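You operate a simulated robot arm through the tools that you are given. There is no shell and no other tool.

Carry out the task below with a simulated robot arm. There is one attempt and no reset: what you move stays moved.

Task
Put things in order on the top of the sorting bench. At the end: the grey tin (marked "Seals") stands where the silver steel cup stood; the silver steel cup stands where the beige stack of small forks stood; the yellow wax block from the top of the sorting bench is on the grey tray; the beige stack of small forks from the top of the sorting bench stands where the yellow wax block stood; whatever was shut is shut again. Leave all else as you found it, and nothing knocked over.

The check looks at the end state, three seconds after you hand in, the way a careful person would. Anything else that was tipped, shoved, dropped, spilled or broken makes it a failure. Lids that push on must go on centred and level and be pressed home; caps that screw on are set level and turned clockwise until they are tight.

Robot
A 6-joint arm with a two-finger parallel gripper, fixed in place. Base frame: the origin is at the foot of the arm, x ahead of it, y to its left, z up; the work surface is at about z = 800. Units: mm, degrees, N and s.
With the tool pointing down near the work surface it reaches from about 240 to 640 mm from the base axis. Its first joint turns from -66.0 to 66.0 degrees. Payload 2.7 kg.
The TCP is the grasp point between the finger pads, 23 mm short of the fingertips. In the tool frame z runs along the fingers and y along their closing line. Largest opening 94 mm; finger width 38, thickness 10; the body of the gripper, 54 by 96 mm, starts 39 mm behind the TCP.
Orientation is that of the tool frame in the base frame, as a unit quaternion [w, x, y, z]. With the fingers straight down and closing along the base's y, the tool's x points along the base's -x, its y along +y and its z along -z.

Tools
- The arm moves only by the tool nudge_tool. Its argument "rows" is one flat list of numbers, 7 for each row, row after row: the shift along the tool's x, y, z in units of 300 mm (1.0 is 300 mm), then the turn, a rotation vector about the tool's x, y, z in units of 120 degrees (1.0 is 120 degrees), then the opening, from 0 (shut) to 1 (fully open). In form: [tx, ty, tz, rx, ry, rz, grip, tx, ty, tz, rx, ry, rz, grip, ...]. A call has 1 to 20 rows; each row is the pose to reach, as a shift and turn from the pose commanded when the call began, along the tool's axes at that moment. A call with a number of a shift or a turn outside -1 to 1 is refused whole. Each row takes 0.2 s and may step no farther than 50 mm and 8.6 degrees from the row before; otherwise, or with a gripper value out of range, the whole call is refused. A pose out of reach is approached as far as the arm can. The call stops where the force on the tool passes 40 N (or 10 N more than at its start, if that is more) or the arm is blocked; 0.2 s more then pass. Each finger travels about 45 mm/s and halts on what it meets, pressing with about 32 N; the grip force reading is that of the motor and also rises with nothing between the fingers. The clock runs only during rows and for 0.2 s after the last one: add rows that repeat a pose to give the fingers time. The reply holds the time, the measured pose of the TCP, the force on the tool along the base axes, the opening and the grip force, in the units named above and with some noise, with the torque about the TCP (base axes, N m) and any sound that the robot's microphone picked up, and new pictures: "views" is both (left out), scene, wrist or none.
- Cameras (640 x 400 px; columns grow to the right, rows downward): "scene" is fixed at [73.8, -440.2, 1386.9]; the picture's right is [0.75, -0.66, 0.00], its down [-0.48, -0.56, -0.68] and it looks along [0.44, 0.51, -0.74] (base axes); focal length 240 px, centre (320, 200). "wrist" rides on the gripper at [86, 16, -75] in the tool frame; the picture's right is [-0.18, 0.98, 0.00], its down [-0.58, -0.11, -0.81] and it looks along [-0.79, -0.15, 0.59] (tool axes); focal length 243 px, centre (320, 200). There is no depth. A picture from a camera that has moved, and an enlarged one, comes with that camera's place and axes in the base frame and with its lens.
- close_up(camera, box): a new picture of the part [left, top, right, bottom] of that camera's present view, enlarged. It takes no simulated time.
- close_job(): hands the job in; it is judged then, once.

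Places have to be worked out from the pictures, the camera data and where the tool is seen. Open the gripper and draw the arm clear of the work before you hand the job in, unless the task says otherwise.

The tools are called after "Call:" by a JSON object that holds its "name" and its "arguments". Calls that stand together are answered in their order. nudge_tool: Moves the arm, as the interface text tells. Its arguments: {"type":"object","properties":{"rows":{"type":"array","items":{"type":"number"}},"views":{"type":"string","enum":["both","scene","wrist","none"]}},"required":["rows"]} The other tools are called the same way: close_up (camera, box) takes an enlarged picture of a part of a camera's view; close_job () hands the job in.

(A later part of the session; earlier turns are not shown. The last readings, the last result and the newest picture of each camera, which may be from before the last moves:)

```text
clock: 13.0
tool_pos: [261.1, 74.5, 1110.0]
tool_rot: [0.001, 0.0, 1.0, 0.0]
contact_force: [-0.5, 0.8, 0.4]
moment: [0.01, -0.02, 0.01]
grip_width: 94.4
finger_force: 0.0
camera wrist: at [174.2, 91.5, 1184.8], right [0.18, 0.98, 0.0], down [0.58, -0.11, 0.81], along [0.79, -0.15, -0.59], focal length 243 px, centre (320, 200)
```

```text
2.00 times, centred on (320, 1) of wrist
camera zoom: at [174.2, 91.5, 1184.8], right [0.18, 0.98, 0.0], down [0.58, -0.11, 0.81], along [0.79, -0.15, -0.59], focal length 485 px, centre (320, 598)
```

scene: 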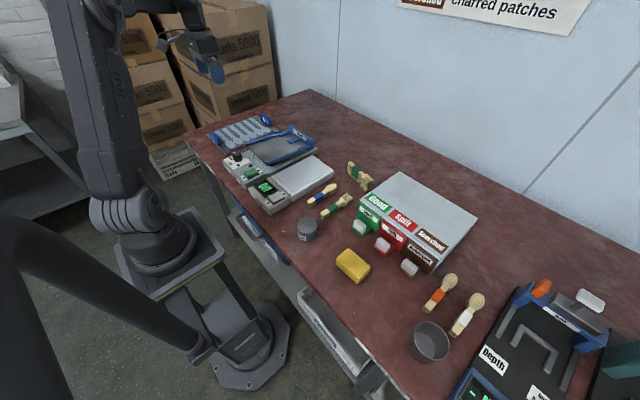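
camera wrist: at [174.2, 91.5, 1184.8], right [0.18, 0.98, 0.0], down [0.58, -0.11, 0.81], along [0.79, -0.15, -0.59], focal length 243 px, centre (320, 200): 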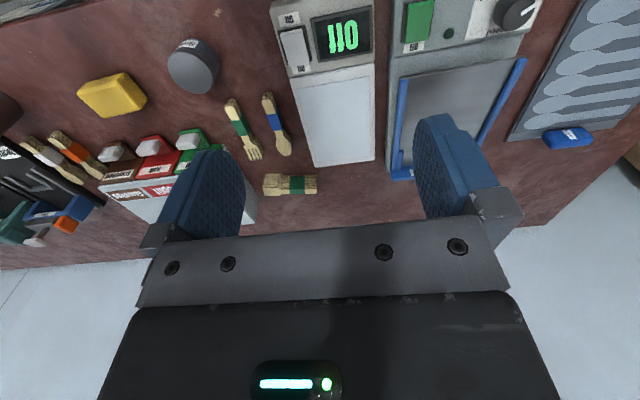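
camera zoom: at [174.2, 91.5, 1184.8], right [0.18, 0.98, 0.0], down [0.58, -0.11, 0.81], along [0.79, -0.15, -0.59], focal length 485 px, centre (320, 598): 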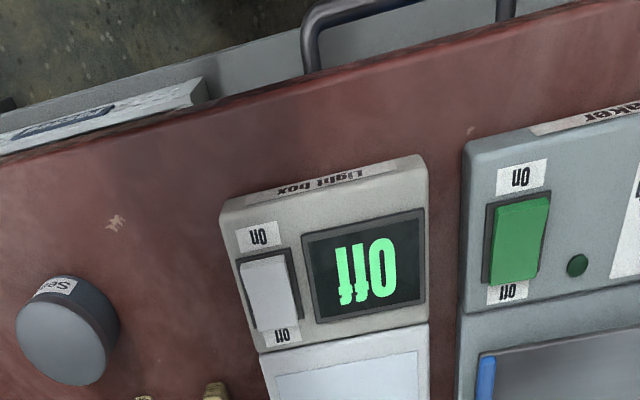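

I enlarge both fork stacks in this same view to compare their fork size accurately, and also the tin and wax block for positions.

Call:
{"name": "close_up", "arguments": {"camera": "wrist", "box": [215, 85, 325, 155]}}

Call:
{"name": "close_up", "arguments": {"camera": "wrist", "box": [240, 150, 340, 212]}}

Call:
{"name": "close_up", "arguments": {"camera": "wrist", "box": [60, 20, 240, 130]}}

Call:
{"name": "close_up", "arguments": {"camera": "wrist", "box": [480, 0, 640, 160]}}

```text
5.71 times, centred on (270, 120) of wrist
camera zoom: at [174.2, 91.5, 1184.8], right [0.18, 0.98, 0.0], down [0.58, -0.11, 0.81], along [0.79, -0.15, -0.59], focal length 1386 px, centre (606, 657)
```

zoom: 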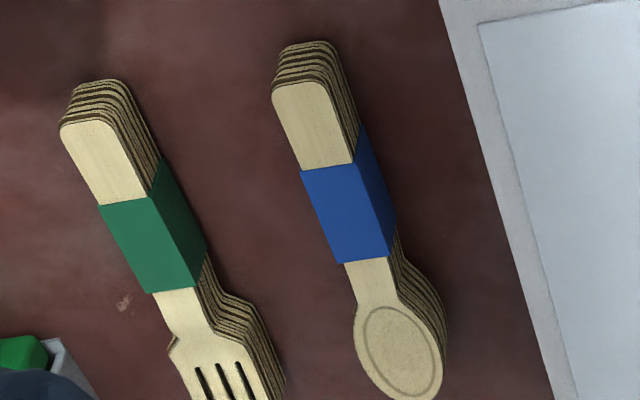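

```text
6.40 times, centred on (290, 181) of wrist
camera zoom: at [174.2, 91.5, 1184.8], right [0.18, 0.98, 0.0], down [0.58, -0.11, 0.81], along [0.79, -0.15, -0.59], focal length 1553 px, centre (512, 322)
```

zoom: 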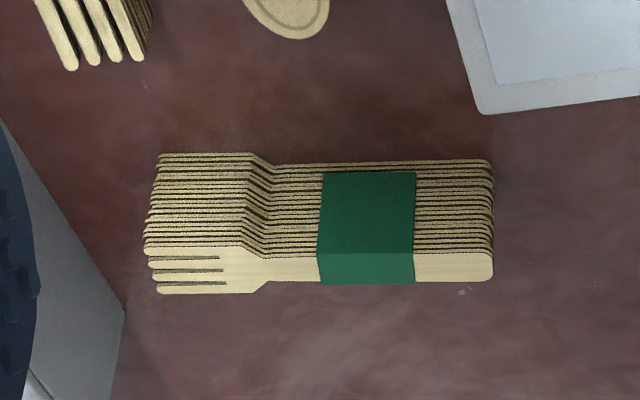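

```text
3.56 times, centred on (150, 75) of wrist
camera zoom: at [174.2, 91.5, 1184.8], right [0.18, 0.98, 0.0], down [0.58, -0.11, 0.81], along [0.79, -0.15, -0.59], focal length 863 px, centre (924, 644)
```

zoom: 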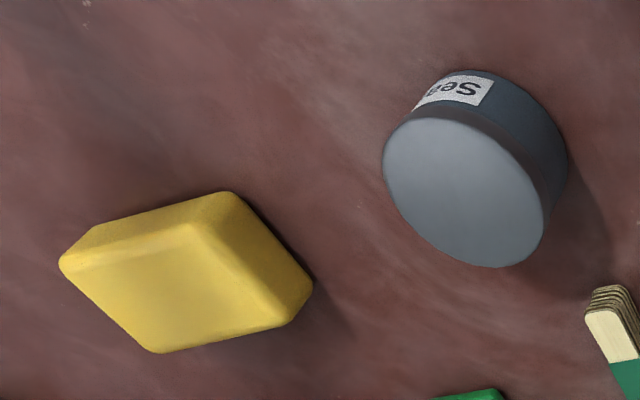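

```text
2.50 times, centred on (560, 80) of wrist
camera zoom: at [174.2, 91.5, 1184.8], right [0.18, 0.98, 0.0], down [0.58, -0.11, 0.81], along [0.79, -0.15, -0.59], focal length 606 px, centre (-280, 500)
```

zoom: 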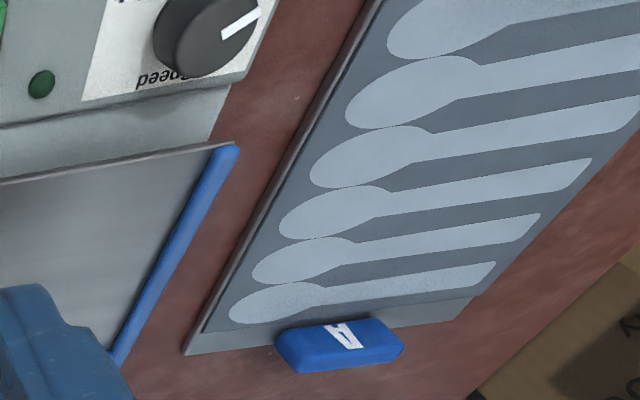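

Measured so far: wax about 71×43 mm centred near (326,-273); tall fork stack (15 forks, 42 mm high) from about (578,-115) to (598,5); the short green/blue pair looks like tidy station samples, so I take the tall stack as the one meant. I hover lower between tin and wax for accurate positions.

Call:
{"name": "nudge_tool", "arguments": {"rows": [-0.02, -0.11, 0.046, 0, 0, 0, 1, -0.041, -0.22, 0.092, 0, 0, 0, 1, -0.061, -0.331, 0.138, 0, 0, 0, 1, -0.082, -0.441, 0.184, 0, 0, 0, 1, -0.102, -0.551, 0.229, 0, 0, 0, 1, -0.122, -0.661, 0.275, 0, 0, 0, 1, -0.143, -0.772, 0.321, 0, 0, 0, 1, -0.163, -0.882, 0.367, 0, 0, 0, 1, -0.163, -0.882, 0.367, 0, 0, 0, 1], "views": "wrist"}}

```text
clock: 15.0
tool_pos: [309.1, -190.1, 998.8]
tool_rot: [0.001, 0.0, 1.0, 0.0]
contact_force: [-0.1, 1.0, -0.1]
moment: [-0.03, 0.0, 0.0]
grip_width: 94.2
finger_force: 0.1
camera wrist: at [223.5, -173.9, 1074.5], right [0.18, 0.98, 0.0], down [0.58, -0.11, 0.81], along [0.79, -0.15, -0.59], focal length 243 px, centre (320, 200)
```

wrist: 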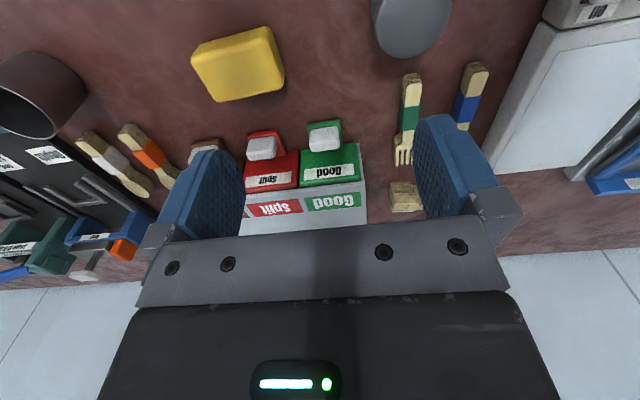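

I zoom in on the wax block, tin (beyond the top edge) and cup from here.

Call:
{"name": "close_up", "arguments": {"camera": "wrist", "box": [170, 10, 310, 110]}}

Call:
{"name": "close_up", "arguments": {"camera": "wrist", "box": [330, 0, 490, 60]}}

Call:
{"name": "close_up", "arguments": {"camera": "wrist", "box": [0, 40, 160, 150]}}

```text
4.00 times, centred on (240, 60) of wrist
camera zoom: at [223.5, -173.9, 1074.5], right [0.18, 0.98, 0.0], down [0.58, -0.11, 0.81], along [0.79, -0.15, -0.59], focal length 970 px, centre (640, 760)
```

zoom: 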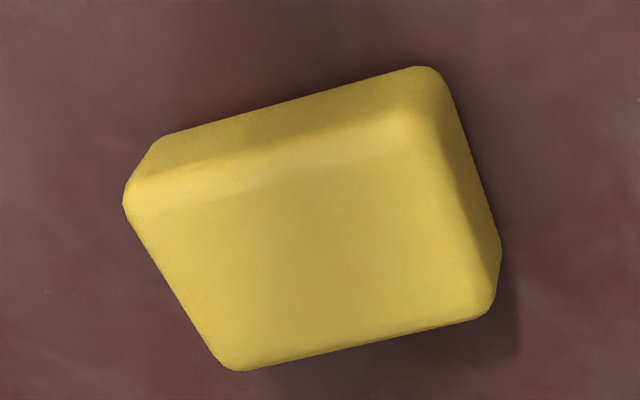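

```text
4.00 times, centred on (410, 30) of wrist
camera zoom: at [223.5, -173.9, 1074.5], right [0.18, 0.98, 0.0], down [0.58, -0.11, 0.81], along [0.79, -0.15, -0.59], focal length 970 px, centre (-40, 880)
```

zoom: 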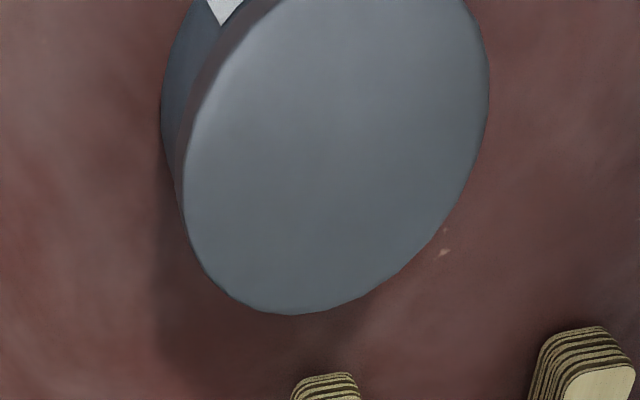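

```text
3.64 times, centred on (80, 95) of wrist
camera zoom: at [223.5, -173.9, 1074.5], right [0.18, 0.98, 0.0], down [0.58, -0.11, 0.81], along [0.79, -0.15, -0.59], focal length 882 px, centre (1193, 582)
```

zoom: 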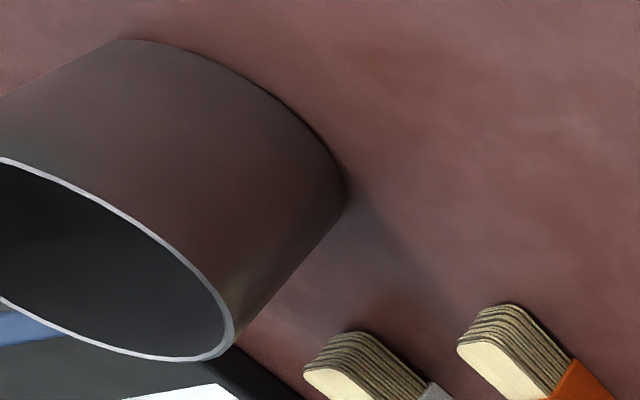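

Tin measured at about (307,-115), 58 mm wide and 44 high; wax at about (326.5,-274.5). Now I enlarge the cup area in the fixed scene camera.

Call:
{"name": "close_up", "arguments": {"camera": "scene", "box": [390, 260, 510, 380]}}

Call:
{"name": "close_up", "arguments": {"camera": "scene", "box": [325, 235, 425, 300]}}

```text
3.33 times, centred on (450, 320) of scene
camera zoom: at [73.8, -440.2, 1386.9], right [0.75, -0.66, 0.0], down [-0.48, -0.56, -0.68], along [0.44, 0.51, -0.74], focal length 800 px, centre (-113, -200)
```

zoom: 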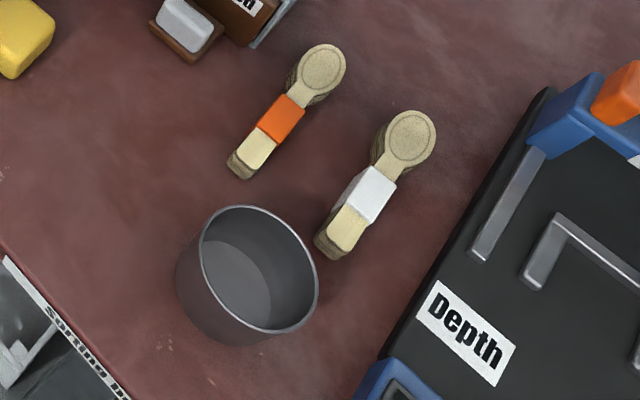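

```text
6.15 times, centred on (375, 268) of scene
camera zoom: at [73.8, -440.2, 1386.9], right [0.75, -0.66, 0.0], down [-0.48, -0.56, -0.68], along [0.44, 0.51, -0.74], focal length 1476 px, centre (-18, -215)
```

zoom: 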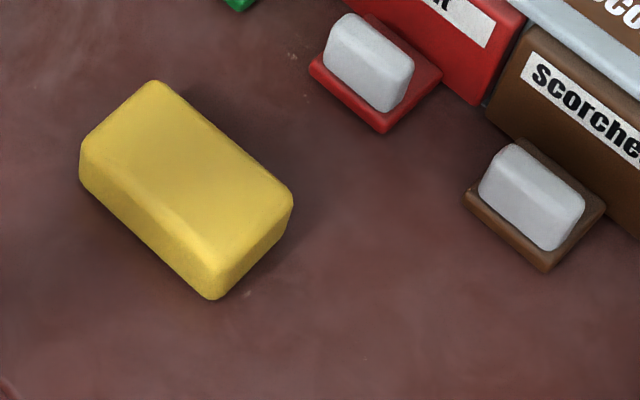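

Plan: wax → tray, then forks → wax place, cup → fork place, tin → cup place. I move above the wax block (326.5,-274.5), fingers straddling along y, stopping at z≈890 to check alignment.

Call:
{"name": "nudge_tool", "arguments": {"rows": [-0.029, -0.141, 0, 0, 0, 0, 1, -0.058, -0.281, 0, 0, 0, 0, 1, -0.058, -0.281, 0.13, 0, 0, 0, 1, -0.058, -0.281, 0.26, 0, 0, 0, 1, -0.058, -0.281, 0.363, 0, 0, 0, 1, -0.058, -0.281, 0.363, 0, 0, 0, 1], "views": "both"}}

```text
clock: 16.4
tool_pos: [327.0, -273.9, 890.7]
tool_rot: [0.001, 0.001, 1.0, 0.0]
contact_force: [0.3, -0.8, 1.0]
moment: [-0.01, 0.0, 0.0]
grip_width: 94.0
finger_force: 0.1
camera wrist: at [240.5, -256.9, 966.0], right [0.18, 0.98, 0.0], down [0.58, -0.11, 0.81], along [0.79, -0.15, -0.59], focal length 243 px, centre (320, 200)
```

scene: 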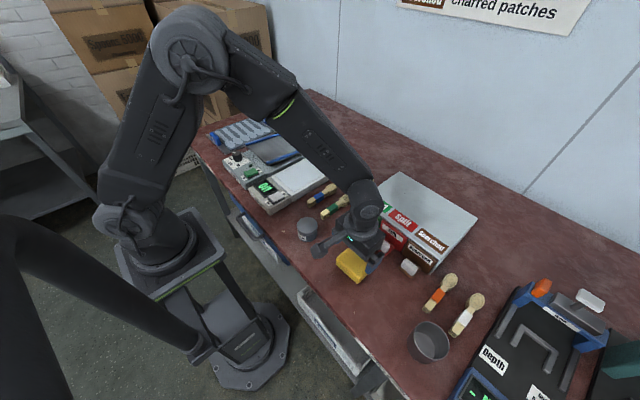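
wrist: 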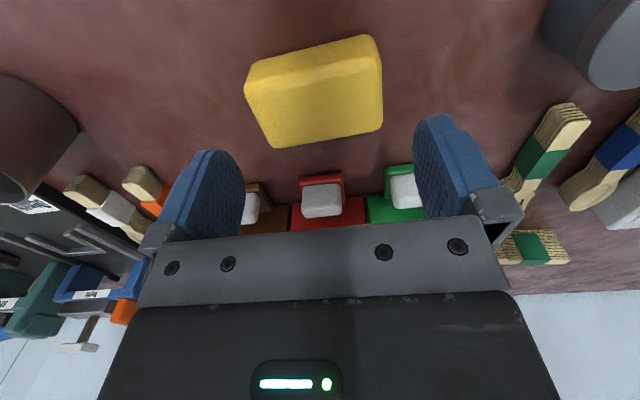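

The projection of the wax matches its picture position, so I descend to z≈827 and close on the block.

Call:
{"name": "nudge_tool", "arguments": {"rows": [0, 0, 0.1, 0, 0, 0, 1, 0, 0, 0.18, 0, 0, 0, 1, 0, 0, 0.212, 0, 0, 0, 1, 0, 0, 0.212, 0, 0, 0, 1, 0, 0, 0.212, 0, 0, 0, 0.5, 0, 0, 0.212, 0, 0, 0, 0.5, 0, 0, 0.212, 0, 0, 0, 0.5, 0, 0, 0.212, 0, 0, 0, 0.5], "views": "wrist"}}

```text
clock: 18.2
tool_pos: [327.4, -273.4, 827.5]
tool_rot: [0.001, 0.0, 1.0, 0.001]
contact_force: [-0.3, -0.5, -0.5]
moment: [0.0, 0.0, 0.01]
grip_width: 79.7
finger_force: 32.0
camera wrist: at [240.6, -257.1, 903.0], right [0.18, 0.98, 0.0], down [0.58, -0.11, 0.81], along [0.79, -0.15, -0.59], focal length 243 px, centre (320, 200)
```

wrist: 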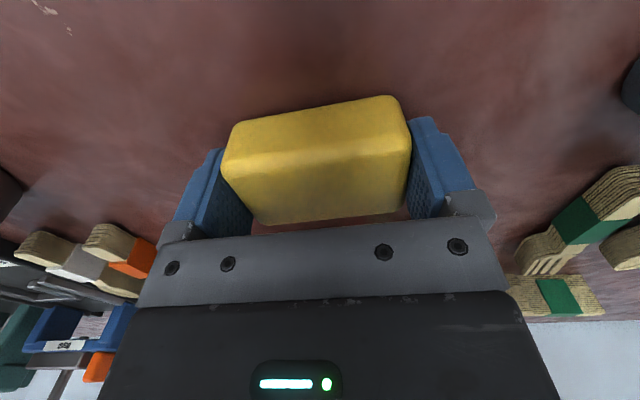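

The block is held (79.7 mm, 32 N); the wax place is about (326.5,-274). I lift straight up.

Call:
{"name": "nudge_tool", "arguments": {"rows": [0, 0, -0.05, 0, 0, 0, 0.5, 0, 0, -0.15, 0, 0, 0, 0.5, 0, 0, -0.28, 0, 0, 0, 0.5, 0, 0, -0.42, 0, 0, 0, 0.5, 0, 0, -0.56, 0, 0, 0, 0.5, 0, 0, -0.6, 0, 0, 0, 0.5], "views": "wrist"}}

```text
clock: 19.6
tool_pos: [327.2, -273.7, 1007.9]
tool_rot: [0.001, 0.002, 1.0, 0.0]
contact_force: [0.1, 1.0, -0.9]
moment: [0.0, 0.0, 0.02]
grip_width: 79.6
finger_force: 31.7
camera wrist: at [240.4, -257.6, 1083.2], right [0.18, 0.98, 0.0], down [0.58, -0.11, 0.81], along [0.79, -0.15, -0.59], focal length 243 px, centre (320, 200)
```

wrist: 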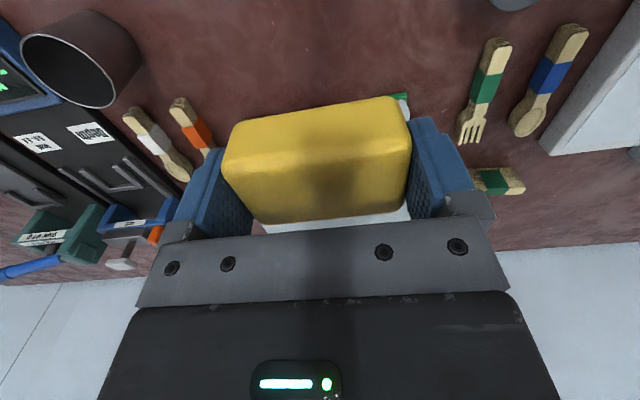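

Holding well. I carry the block left toward the grey tray at z≈1008 in three stretches.

Call:
{"name": "nudge_tool", "arguments": {"rows": [-0.0135, 0.135, 0, 0, 0, 0, 0.5, -0.027, 0.27, 0, 0, 0, 0, 0.5, -0.0405, 0.405, 0, 0, 0, 0, 0.5, -0.054, 0.54, 0, 0, 0, 0, 0.5, -0.0675, 0.675, 0, 0, 0, 0, 0.5, -0.081, 0.81, 0, 0, 0, 0, 0.5], "views": "none"}}

```text
clock: 21.0
tool_pos: [351.6, -30.1, 1007.7]
tool_rot: [0.001, 0.0, 1.0, 0.001]
contact_force: [0.2, 0.4, -1.3]
moment: [0.0, 0.0, -0.01]
grip_width: 79.6
finger_force: 32.2
```

Still held at 79.6 mm; continuing left.

Call:
{"name": "nudge_tool", "arguments": {"rows": [-0.0135, 0.135, 0, 0, 0, 0, 0.5, -0.027, 0.27, 0, 0, 0, 0, 0.5, -0.0405, 0.405, 0, 0, 0, 0, 0.5, -0.054, 0.54, 0, 0, 0, 0, 0.5, -0.0675, 0.675, 0, 0, 0, 0, 0.5, -0.081, 0.81, 0, 0, 0, 0, 0.5], "views": "none"}}

```text
clock: 22.4
tool_pos: [376.1, 212.1, 1008.6]
tool_rot: [0.001, 0.0, 1.0, 0.0]
contact_force: [-0.3, 0.6, -1.3]
moment: [0.03, -0.02, 0.0]
grip_width: 79.6
finger_force: 31.8
```

Last stretch to above the tray at about (400,455).

Call:
{"name": "nudge_tool", "arguments": {"rows": [-0.0135, 0.135, 0, 0, 0, 0, 0.5, -0.027, 0.27, 0, 0, 0, 0, 0.5, -0.0405, 0.405, 0, 0, 0, 0, 0.5, -0.054, 0.54, 0, 0, 0, 0, 0.5, -0.0675, 0.675, 0, 0, 0, 0, 0.5, -0.08, 0.81, 0, 0, 0, 0, 0.5, -0.08, 0.81, 0, 0, 0, 0, 0.5], "views": "both"}}

```text
clock: 24.0
tool_pos: [399.9, 455.6, 1007.9]
tool_rot: [0.0, 0.0, 1.0, -0.001]
contact_force: [-0.8, 0.2, -1.0]
moment: [0.02, 0.01, 0.03]
grip_width: 79.5
finger_force: 32.0
camera wrist: at [312.9, 471.5, 1082.9], right [0.18, 0.98, 0.0], down [0.58, -0.11, 0.81], along [0.79, -0.15, -0.59], focal length 243 px, centre (320, 200)
```

scene: 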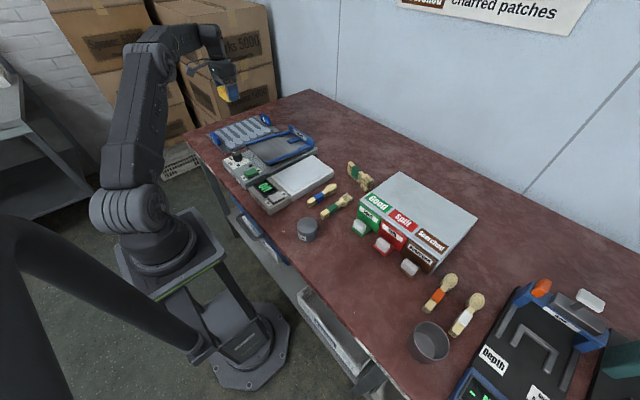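
wrist: 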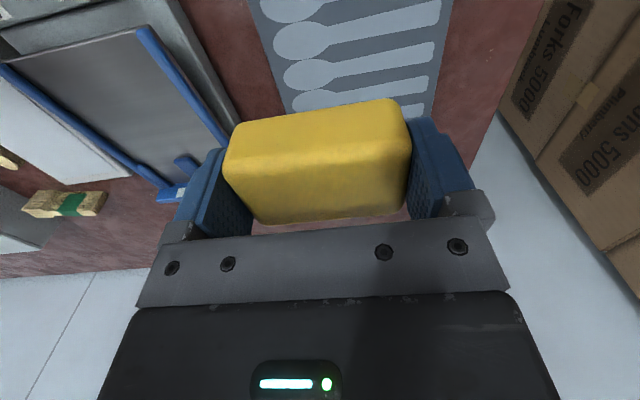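

The tray spans about y 396–576 here, so the block at y 415–495 sits inside it. I descend to z≈846 and look.

Call:
{"name": "nudge_tool", "arguments": {"rows": [0, 0, 0.14, 0, 0, 0, 0.5, 0, 0, 0.28, 0, 0, 0, 0.5, 0, 0, 0.42, 0, 0, 0, 0.5, 0, 0, 0.5, 0, 0, 0, 0.5, 0, 0, 0.54, 0, 0, 0, 0.5, 0, 0, 0.54, 0, 0, 0, 0.5], "views": "both"}}

```text
clock: 25.4
tool_pos: [399.2, 454.6, 845.4]
tool_rot: [0.001, 0.0, 1.0, 0.001]
contact_force: [-0.2, -0.1, -1.3]
moment: [0.0, -0.03, 0.01]
grip_width: 79.6
finger_force: 31.8
camera wrist: at [313.1, 471.2, 921.3], right [0.18, 0.98, 0.0], down [0.58, -0.11, 0.81], along [0.79, -0.15, -0.59], focal length 243 px, centre (320, 200)
```

scene: 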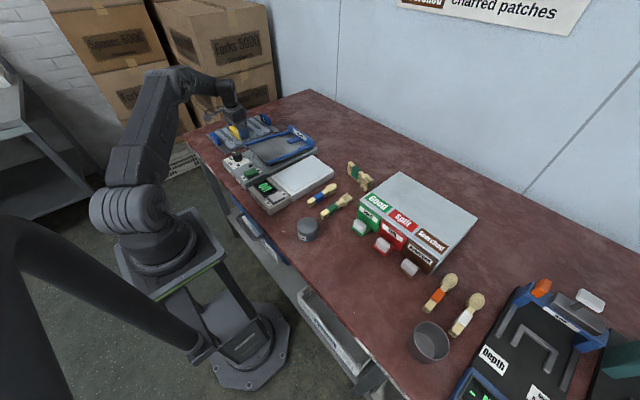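
wrist: 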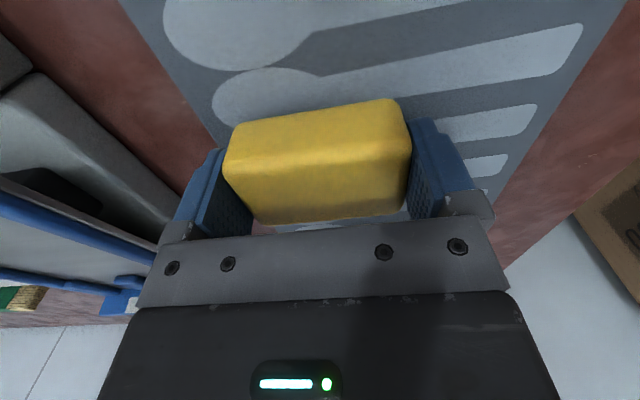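

Block bottom is about 818; I lower in small steps and watch the vertical force.

Call:
{"name": "nudge_tool", "arguments": {"rows": [0, 0, 0.01, 0, 0, 0, 0.5, 0, 0, 0.018, 0, 0, 0, 0.5, 0, 0, 0.024, 0, 0, 0, 0.5, 0, 0, 0.028, 0, 0, 0, 0.5], "views": "none"}}

```text
clock: 26.4
tool_pos: [400.3, 456.2, 839.7]
tool_rot: [0.001, 0.0, 1.0, 0.001]
contact_force: [-3.3, -2.6, 10.4]
moment: [-0.46, 0.15, -0.06]
grip_width: 79.6
finger_force: 31.9
```

Contact at about 10 N with the block bottom near z≈812, so it is resting on the tray. I open the fingers slowly in place.

Call:
{"name": "nudge_tool", "arguments": {"rows": [0, 0, -0.005, 0, 0, 0, 0.5, 0, 0, -0.007, 0, 0, 0, 0.86, 0, 0, -0.007, 0, 0, 0, 0.9, 0, 0, -0.007, 0, 0, 0, 0.95, 0, 0, -0.007, 0, 0, 0, 1, 0, 0, -0.007, 0, 0, 0, 1], "views": "both"}}

```text
clock: 27.8
tool_pos: [400.6, 456.4, 839.2]
tool_rot: [0.001, 0.0, 1.0, 0.0]
contact_force: [-0.5, 0.3, -0.9]
moment: [0.0, -0.02, -0.03]
grip_width: 93.9
finger_force: 0.0
camera wrist: at [313.2, 471.8, 914.9], right [0.18, 0.98, 0.0], down [0.58, -0.11, 0.81], along [0.79, -0.15, -0.59], focal length 243 px, centre (320, 200)
```

scene: 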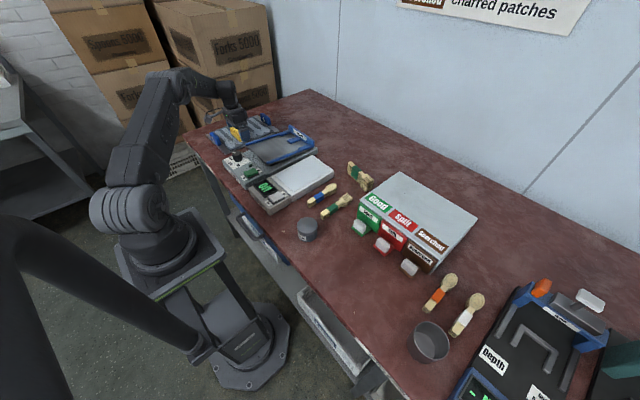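
wrist: 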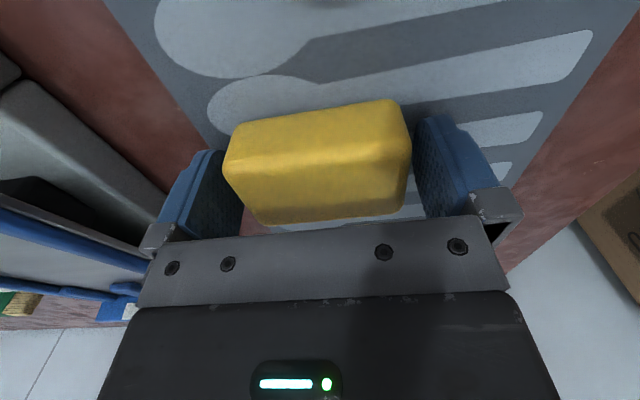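

Released without disturbance. I rise straight up and check the block on the tray.

Call:
{"name": "nudge_tool", "arguments": {"rows": [0, 0, -0.05, 0, 0, 0, 1, 0, 0, -0.16, 0, 0, 0, 1, 0, 0, -0.3, 0, 0, 0, 1, 0, 0, -0.44, 0, 0, 0, 1, 0, 0, -0.56, 0, 0, 0, 1, 0, 0, -0.56, 0, 0, 0, 1], "views": "both"}}

```text
clock: 29.2
tool_pos: [399.2, 455.9, 1007.4]
tool_rot: [0.001, 0.001, 1.0, 0.0]
contact_force: [0.4, 0.3, 0.1]
moment: [0.02, -0.03, -0.02]
grip_width: 94.1
finger_force: 0.0
camera wrist: at [313.3, 471.7, 1083.3], right [0.18, 0.98, 0.0], down [0.58, -0.11, 0.81], along [0.79, -0.15, -0.59], focal length 243 px, centre (320, 200)
```

scene: 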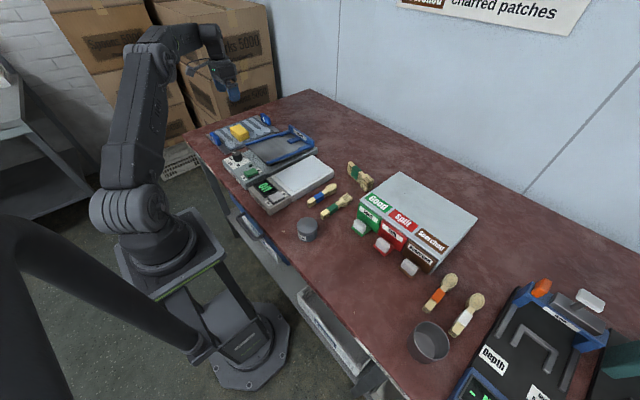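
wrist: 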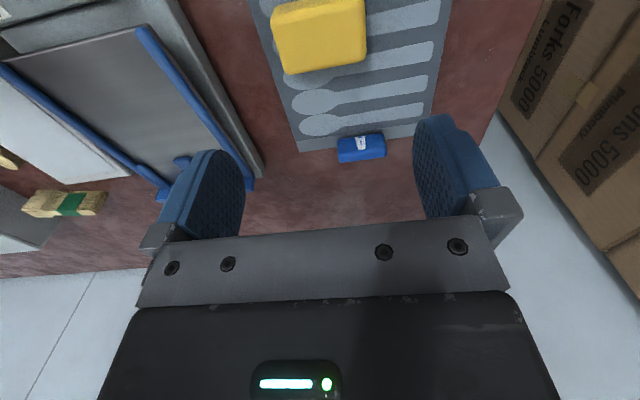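

The wax block sits fully on the grey tray; a quick enlargement to confirm it lies flat.

Call:
{"name": "close_up", "arguments": {"camera": "scene", "box": [195, 105, 295, 167]}}

Call:
{"name": "close_up", "arguments": {"camera": "wrist", "box": [240, 0, 460, 100]}}

```text
6.40 times, centred on (245, 136) of scene
camera zoom: at [73.8, -440.2, 1386.9], right [0.75, -0.66, 0.0], down [-0.48, -0.56, -0.68], along [0.44, 0.51, -0.74], focal length 1536 px, centre (800, 610)
```

zoom: 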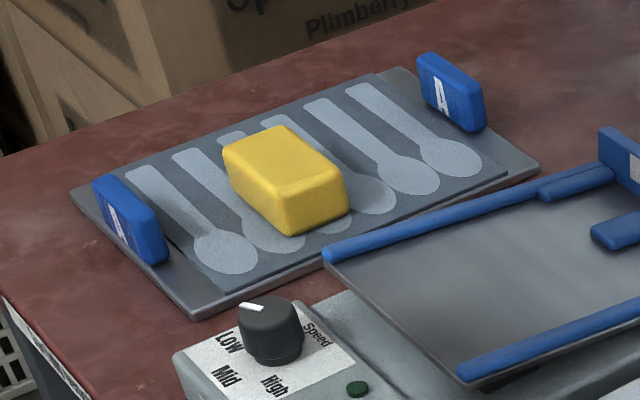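

```text
2.91 times, centred on (350, 50) of wrist
camera zoom: at [313.3, 471.7, 1083.3], right [0.18, 0.98, 0.0], down [0.58, -0.11, 0.81], along [0.79, -0.15, -0.59], focal length 706 px, centre (233, 636)
```

zoom: 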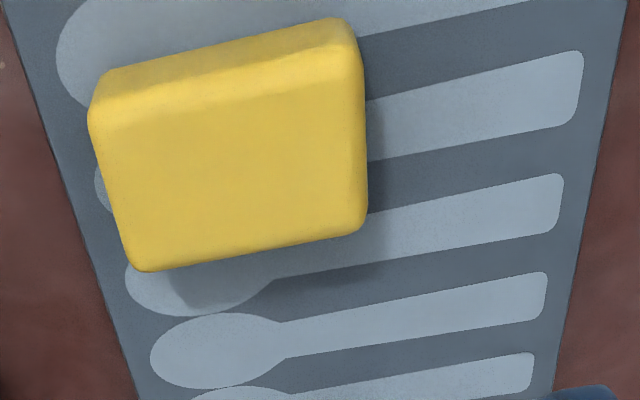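

The block lies flat on the tray. Next, the fork stack: I move toward it while turning the tool +99.5° about its axis so the fingers close across the stack, with the camera on the side away from the bin box.

Call:
{"name": "nudge_tool", "arguments": {"rows": [-0.023, -0.069, 0, 0, 0, 0.059, 1, -0.046, -0.138, 0, 0, 0, 0.118, 1, -0.069, -0.207, 0, 0, 0, 0.178, 1, -0.091, -0.276, 0, 0, 0, 0.237, 1, -0.114, -0.345, 0, 0, 0, 0.296, 1, -0.137, -0.414, 0, 0, 0, 0.355, 1, -0.16, -0.483, 0, 0, 0, 0.414, 1, -0.183, -0.553, 0, 0, 0, 0.474, 1, -0.206, -0.622, 0, 0, 0, 0.533, 1, -0.229, -0.691, 0, 0, 0, 0.592, 1, -0.251, -0.76, 0, 0, 0, 0.651, 1, -0.274, -0.829, 0, 0, 0, 0.711, 1, -0.297, -0.898, 0, 0, 0, 0.77, 1, -0.32, -0.967, 0, 0, 0, 0.829, 1, -0.32, -0.967, 0, 0, 0, 0.829, 1], "views": "both"}}

```text
clock: 32.4
tool_pos: [495.3, 165.7, 1008.0]
tool_rot: [0.001, 0.764, 0.645, 0.0]
contact_force: [0.0, 0.4, 0.1]
moment: [0.02, 0.0, 0.03]
grip_width: 94.1
finger_force: 0.0
camera wrist: at [526.0, 248.0, 1083.2], right [0.94, -0.34, 0.0], down [-0.2, -0.56, 0.81], along [-0.28, -0.76, -0.59], focal length 243 px, centre (320, 200)
```

scene: 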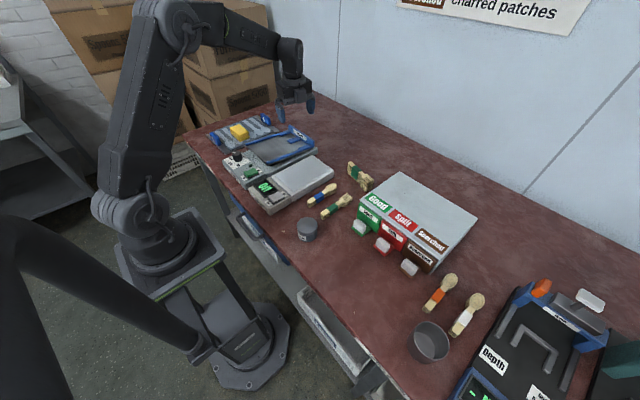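
wrist: 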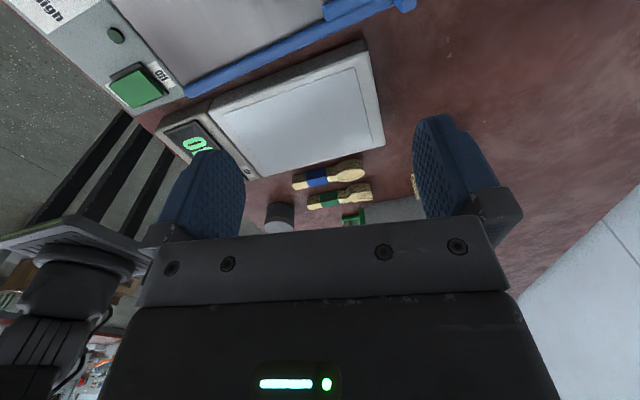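

The orientation is right (closing along (0.986,-0.168)). I move to above the stack's grip point (589.7,-47) and down to z≈930.

Call:
{"name": "nudge_tool", "arguments": {"rows": [-0.108, 0.071, 0, 0, 0, 0, 1, -0.216, 0.142, 0, 0, 0, 0, 1, -0.324, 0.214, 0, 0, 0, 0, 1, -0.431, 0.285, 0, 0, 0, 0, 1, -0.539, 0.356, 0, 0, 0, 0, 1, -0.647, 0.427, 0, 0, 0, 0, 1, -0.647, 0.427, 0.13, 0, 0, 0, 1, -0.647, 0.427, 0.26, 0, 0, 0, 1, -0.647, 0.427, 0.26, 0, 0, 0, 1], "views": "both"}}

```text
clock: 34.4
tool_pos: [592.6, -46.3, 929.4]
tool_rot: [0.001, 0.763, 0.646, 0.001]
contact_force: [0.2, -1.0, -0.4]
moment: [-0.02, 0.01, 0.01]
grip_width: 94.0
finger_force: 0.0
camera wrist: at [621.2, 35.7, 1004.9], right [0.94, -0.34, 0.0], down [-0.2, -0.56, 0.81], along [-0.28, -0.76, -0.59], focal length 243 px, centre (320, 200)
```

scene: 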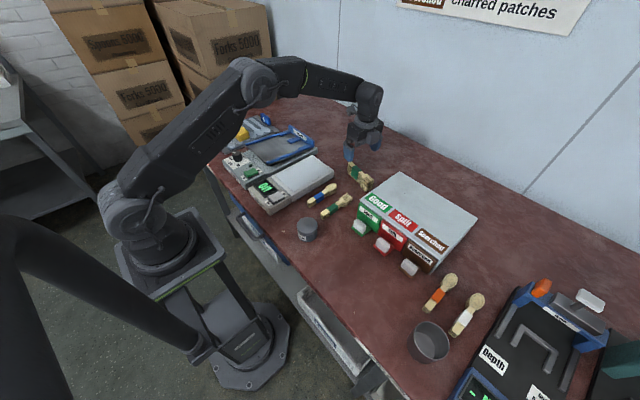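
wrist: 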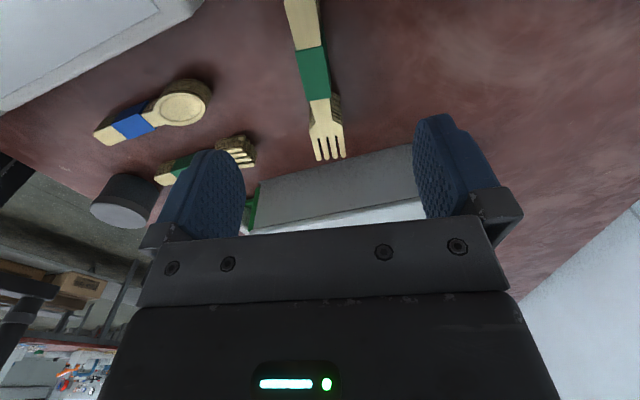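

I enlarge the stack in this view to refine its position before descending.

Call:
{"name": "close_up", "arguments": {"camera": "wrist", "box": [300, 0, 320, 100]}}

Call:
{"name": "close_up", "arguments": {"camera": "wrist", "box": [250, 70, 400, 164]}}

```text
4.00 times, centred on (310, 50) of wrist
camera zoom: at [621.2, 35.7, 1004.9], right [0.94, -0.34, 0.0], down [-0.2, -0.56, 0.81], along [-0.28, -0.76, -0.59], focal length 970 px, centre (360, 800)
```

zoom: 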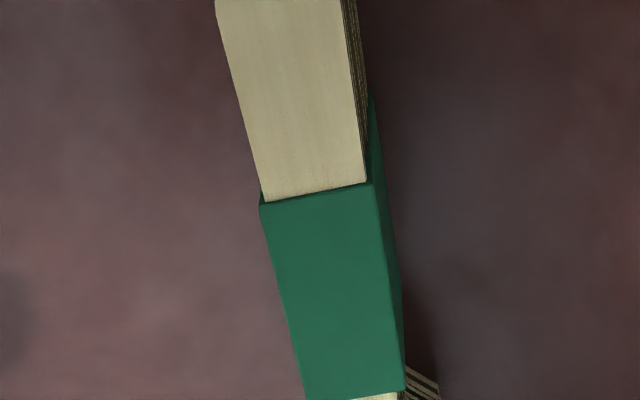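

```text
4.26 times, centred on (325, 117) of wrist
camera zoom: at [621.2, 35.7, 1004.9], right [0.94, -0.34, 0.0], down [-0.2, -0.56, 0.81], along [-0.28, -0.76, -0.59], focal length 1032 px, centre (299, 553)
```

zoom: 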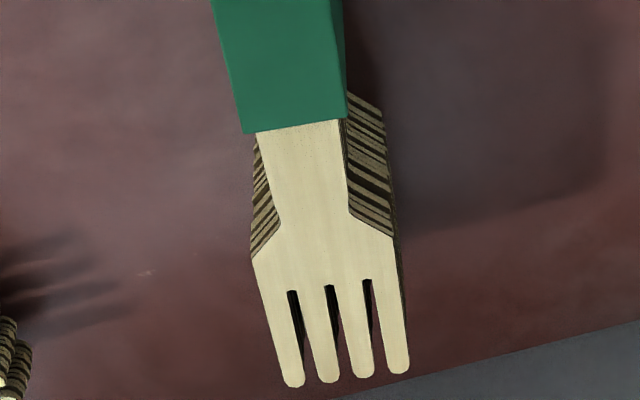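

The band centre is at (589.7,-39.7) and the axis is tilted about 10°, consistent with before; I shift 4 mm to centre and descend to z≈826, then close.

Call:
{"name": "nudge_tool", "arguments": {"rows": [0, -0.0137, 0, 0, 0, 0, 1, 0, -0.0137, 0.11, 0, 0, 0, 1, 0, -0.0137, 0.22, 0, 0, 0, 1, 0, -0.0137, 0.3, 0, 0, 0, 1, 0, -0.0137, 0.343, 0, 0, 0, 1, 0, -0.0137, 0.343, 0, 0, 0, 1], "views": "both"}}

```text
clock: 35.8
tool_pos: [587.4, -46.5, 828.3]
tool_rot: [0.0, 0.763, 0.646, 0.0]
contact_force: [-0.3, -0.1, -0.4]
moment: [-0.02, 0.01, -0.02]
grip_width: 94.0
finger_force: 0.0
camera wrist: at [616.6, 36.3, 902.9], right [0.94, -0.34, 0.0], down [-0.2, -0.56, 0.81], along [-0.28, -0.76, -0.59], focal length 243 px, centre (320, 200)
```

scene: 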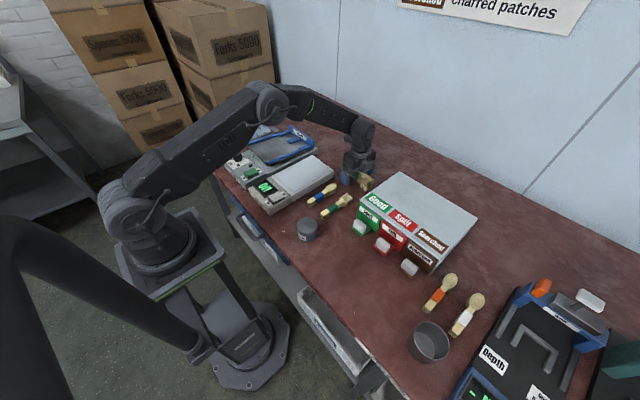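
wrist: 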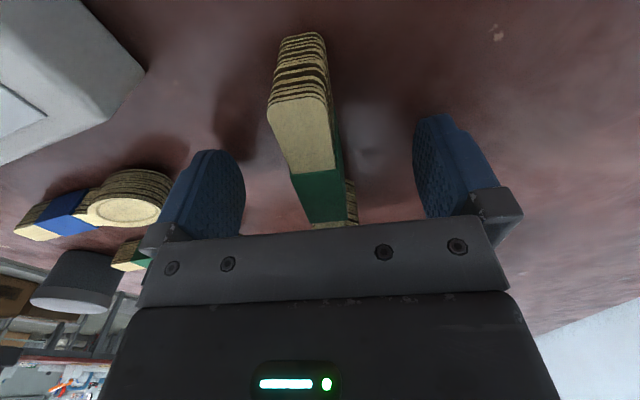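

The stack is centred between the fingers with the band at the pads. I close the gripper.

Call:
{"name": "nudge_tool", "arguments": {"rows": [0, 0, 0, 0, 0, 0, 0, 0, 0, 0, 0, 0, 0, 0, 0, 0, 0, 0, 0, 0, 0, 0, 0, 0, 0, 0, 0, 0, 0, 0, 0, 0, 0, 0, 0, 0, 0, 0, 0, 0, 0, 0, 0, 0, 0, 0, 0, 0, 0], "views": "wrist"}}

```text
clock: 37.4
tool_pos: [586.3, -46.2, 827.8]
tool_rot: [0.0, 0.763, 0.647, 0.001]
contact_force: [0.2, -0.8, 0.2]
moment: [-0.01, 0.02, -0.01]
grip_width: 15.0
finger_force: 32.0
camera wrist: at [616.7, 36.3, 903.2], right [0.94, -0.34, 0.0], down [-0.2, -0.56, 0.81], along [-0.28, -0.76, -0.59], focal length 243 px, centre (320, 200)
```

wrist: 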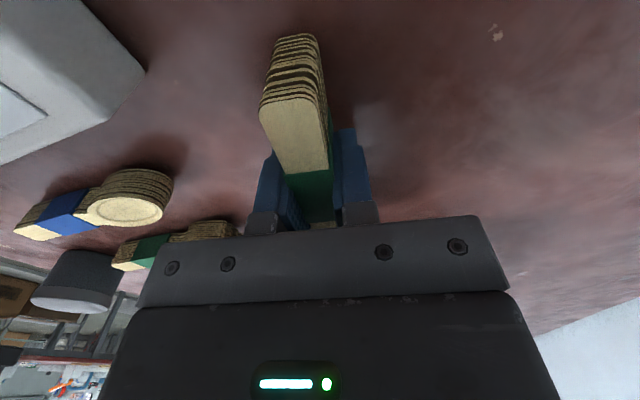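

Gripped (15 mm, 32 N). I lift the stack straight up to z≈1010.

Call:
{"name": "nudge_tool", "arguments": {"rows": [0, 0, -0.04, 0, 0, 0, 0, 0, 0, -0.12, 0, 0, 0, 0, 0, 0, -0.24, 0, 0, 0, 0, 0, 0, -0.37, 0, 0, 0, 0, 0, 0, -0.5, 0, 0, 0, 0, 0, 0, -0.61, 0, 0, 0, 0, 0, 0, -0.61, 0, 0, 0, 0], "views": "both"}}

```text
clock: 39.0
tool_pos: [587.0, -47.9, 1011.6]
tool_rot: [0.0, 0.763, 0.646, 0.0]
contact_force: [-0.6, -0.4, 0.8]
moment: [0.01, 0.01, 0.01]
grip_width: 15.0
finger_force: 31.5
camera wrist: at [616.1, 35.7, 1086.3], right [0.94, -0.34, 0.0], down [-0.2, -0.56, 0.81], along [-0.28, -0.76, -0.59], focal length 243 px, centre (320, 200)
```

scene: 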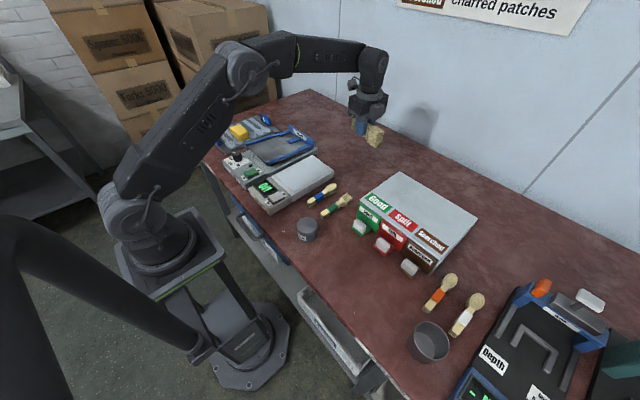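
wrist: 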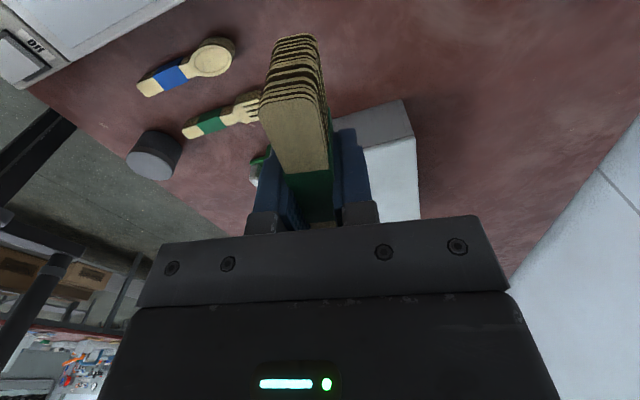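

The stack hangs level. I carry it at this height toward the former wax place.

Call:
{"name": "nudge_tool", "arguments": {"rows": [-0.095, -0.081, 0, 0, 0, 0, 0, -0.19, -0.162, 0, 0, 0, 0, 0, -0.285, -0.244, 0, 0, 0, 0, 0, -0.38, -0.325, 0, 0, 0, 0, 0, -0.476, -0.406, 0, 0, 0, 0, 0, -0.571, -0.487, 0, 0, 0, 0, 0, -0.666, -0.569, 0, 0, 0, 0, 0, -0.761, -0.65, 0, 0, 0, 0, 0, -0.856, -0.731, 0, 0, 0, 0, 0, -0.856, -0.731, 0, 0, 0, 0, 0], "views": "both"}}

```text
clock: 41.2
tool_pos: [328.2, -263.2, 1009.1]
tool_rot: [0.001, 0.763, 0.646, 0.0]
contact_force: [-0.5, 0.2, 0.5]
moment: [0.06, 0.01, -0.02]
grip_width: 14.8
finger_force: 31.6
camera wrist: at [357.3, -181.4, 1084.4], right [0.94, -0.34, 0.0], down [-0.2, -0.56, 0.81], along [-0.28, -0.76, -0.59], focal length 243 px, centre (320, 200)
```

scene: 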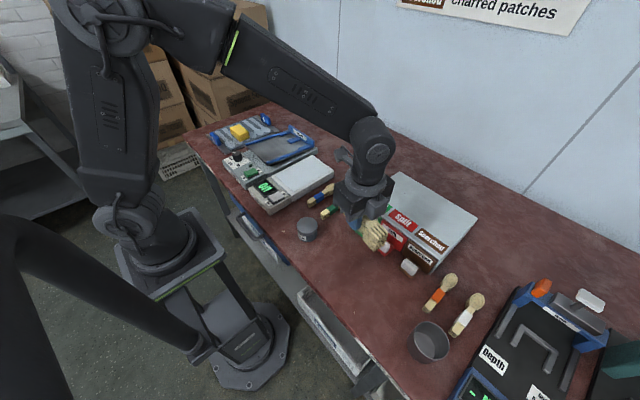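
wrist: 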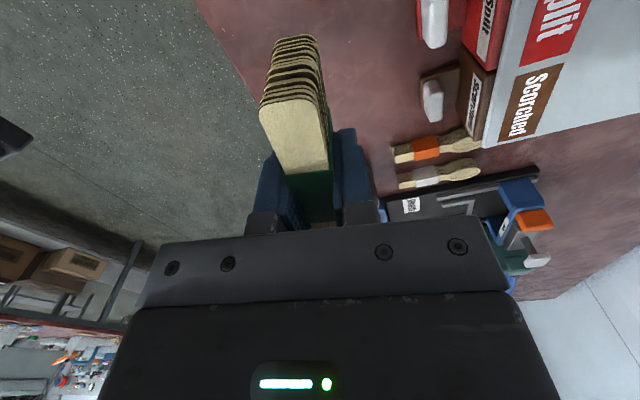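

Orientation is kept and the stack is over the spot. I descend to z≈833 (stack bottom ~5 mm above the bench).

Call:
{"name": "nudge_tool", "arguments": {"rows": [-0.0066, 0.0005, 0.13, 0, 0, 0, 0, -0.0066, 0.0005, 0.26, 0, 0, 0, 0, -0.0066, 0.0005, 0.39, 0, 0, 0, 0, -0.0066, 0.0005, 0.5, 0, 0, 0, 0, -0.0066, 0.0005, 0.56, 0, 0, 0, 0, -0.0066, 0.0005, 0.587, 0, 0, 0, 0, -0.0066, 0.0005, 0.587, 0, 0, 0, 0], "views": "both"}}

```text
clock: 42.8
tool_pos: [328.2, -264.3, 833.0]
tool_rot: [0.001, 0.763, 0.646, 0.0]
contact_force: [-0.6, -0.1, 0.1]
moment: [0.02, -0.01, -0.04]
grip_width: 15.2
finger_force: 32.3
camera wrist: at [358.5, -183.0, 908.4], right [0.94, -0.34, 0.0], down [-0.2, -0.56, 0.81], along [-0.28, -0.76, -0.59], focal length 243 px, centre (320, 200)
```

scene: 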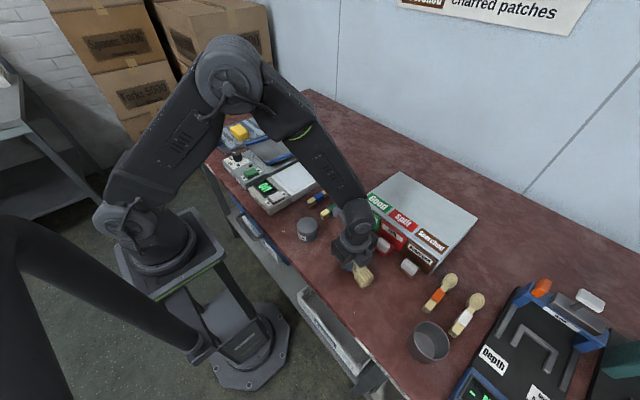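
wrist: 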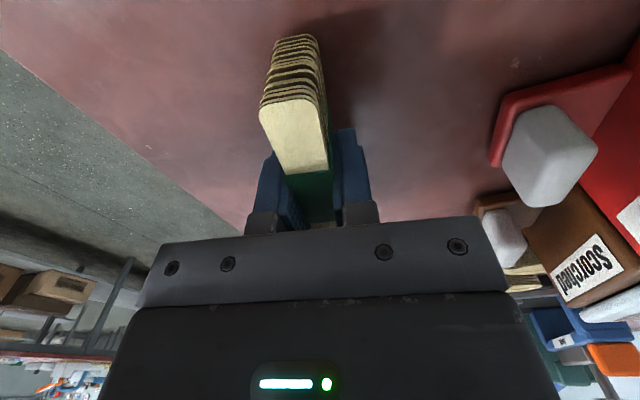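

All clear around. I lower the last few millimetres in small steps, watching the force.

Call:
{"name": "nudge_tool", "arguments": {"rows": [0, 0, 0.006, 0, 0, 0, 0, 0, 0, 0.011, 0, 0, 0, 0, 0, 0, 0.015, 0, 0, 0, 0, 0, 0, 0.017, 0, 0, 0, 0], "views": "none"}}

```text
clock: 43.8
tool_pos: [327.2, -265.5, 828.4]
tool_rot: [0.001, 0.763, 0.646, 0.001]
contact_force: [-0.8, 0.1, -0.7]
moment: [0.03, -0.02, 0.01]
grip_width: 15.1
finger_force: 32.1
```

Not yet touching at z=828.4; I go down another 1–2 mm.

Call:
{"name": "nudge_tool", "arguments": {"rows": [0, 0, 0.003, 0, 0, 0, 0, 0, 0, 0.005, 0, 0, 0, 0, 0, 0, 0.005, 0, 0, 0, 0], "views": "none"}}

```text
clock: 44.6
tool_pos: [328.0, -265.5, 828.0]
tool_rot: [0.002, 0.763, 0.646, 0.001]
contact_force: [-5.0, 3.6, 22.1]
moment: [0.09, 0.14, -0.05]
grip_width: 14.8
finger_force: 32.1
```

Contact confirmed (22 N). I relax upward 1 mm and open the fingers slowly.

Call:
{"name": "nudge_tool", "arguments": {"rows": [0, 0, -0.004, 0, 0, 0, 0, 0, 0, -0.004, 0, 0, 0, 0.2, 0, 0, -0.004, 0, 0, 0, 0.3, 0, 0, -0.004, 0, 0, 0, 0.45, 0, 0, -0.004, 0, 0, 0, 0.6, 0, 0, -0.004, 0, 0, 0, 0.6], "views": "wrist"}}

```text
clock: 46.0
tool_pos: [327.8, -266.2, 828.0]
tool_rot: [0.0, 0.763, 0.646, 0.0]
contact_force: [-0.1, 0.0, -0.5]
moment: [0.03, 0.0, 0.04]
grip_width: 56.5
finger_force: 0.0
camera wrist: at [357.6, -182.9, 903.3], right [0.94, -0.34, 0.0], down [-0.2, -0.56, 0.81], along [-0.28, -0.76, -0.59], focal length 243 px, centre (320, 200)
```

wrist: 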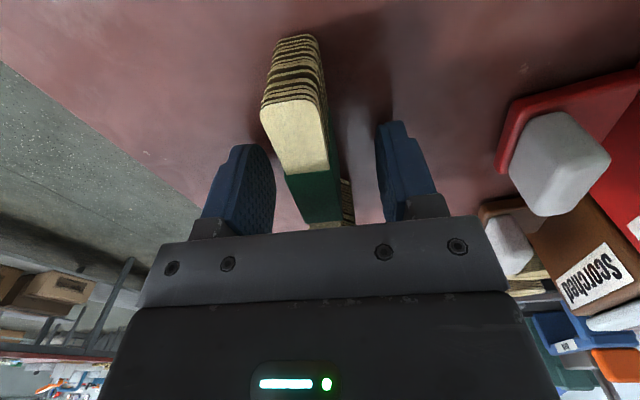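

The stack stands free between the fingers. I rise straight up.

Call:
{"name": "nudge_tool", "arguments": {"rows": [0, 0, -0.05, 0, 0, 0, 0.6, 0, 0, -0.16, 0, 0, 0, 0.6, 0, 0, -0.3, 0, 0, 0, 0.8, 0, 0, -0.44, 0, 0, 0, 1, 0, 0, -0.58, 0, 0, 0, 1, 0, 0, -0.72, 0, 0, 0, 1, 0, 0, -0.85, 0, 0, 0, 1, 0, 0, -0.85, 0, 0, 0, 1], "views": "both"}}

```text
clock: 47.8
tool_pos: [326.7, -265.9, 1082.1]
tool_rot: [0.0, 0.763, 0.646, 0.0]
contact_force: [-0.2, -0.2, 0.4]
moment: [-0.03, -0.02, 0.02]
grip_width: 93.8
finger_force: 0.0
camera wrist: at [356.1, -183.3, 1157.5], right [0.94, -0.34, 0.0], down [-0.2, -0.56, 0.81], along [-0.28, -0.76, -0.59], focal length 243 px, centre (320, 200)
```

scene: 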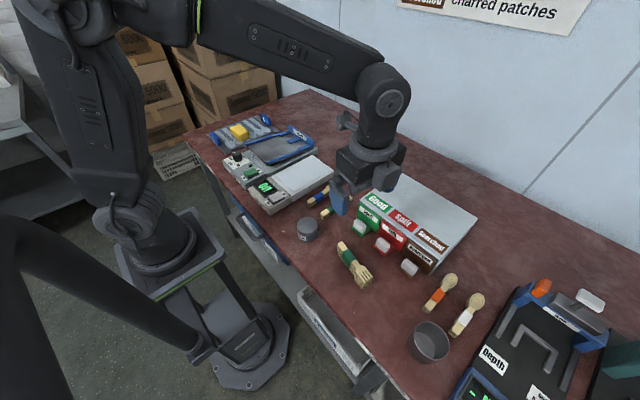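
wrist: 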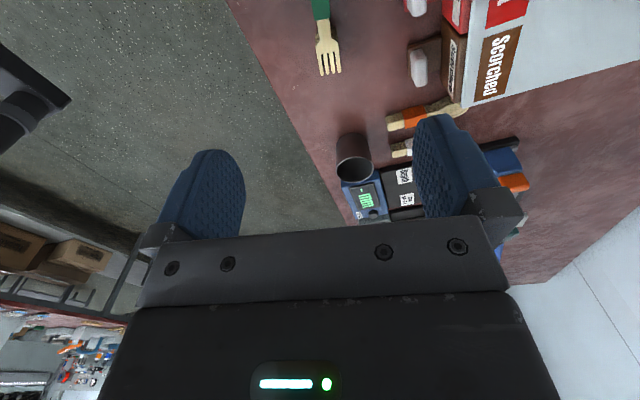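

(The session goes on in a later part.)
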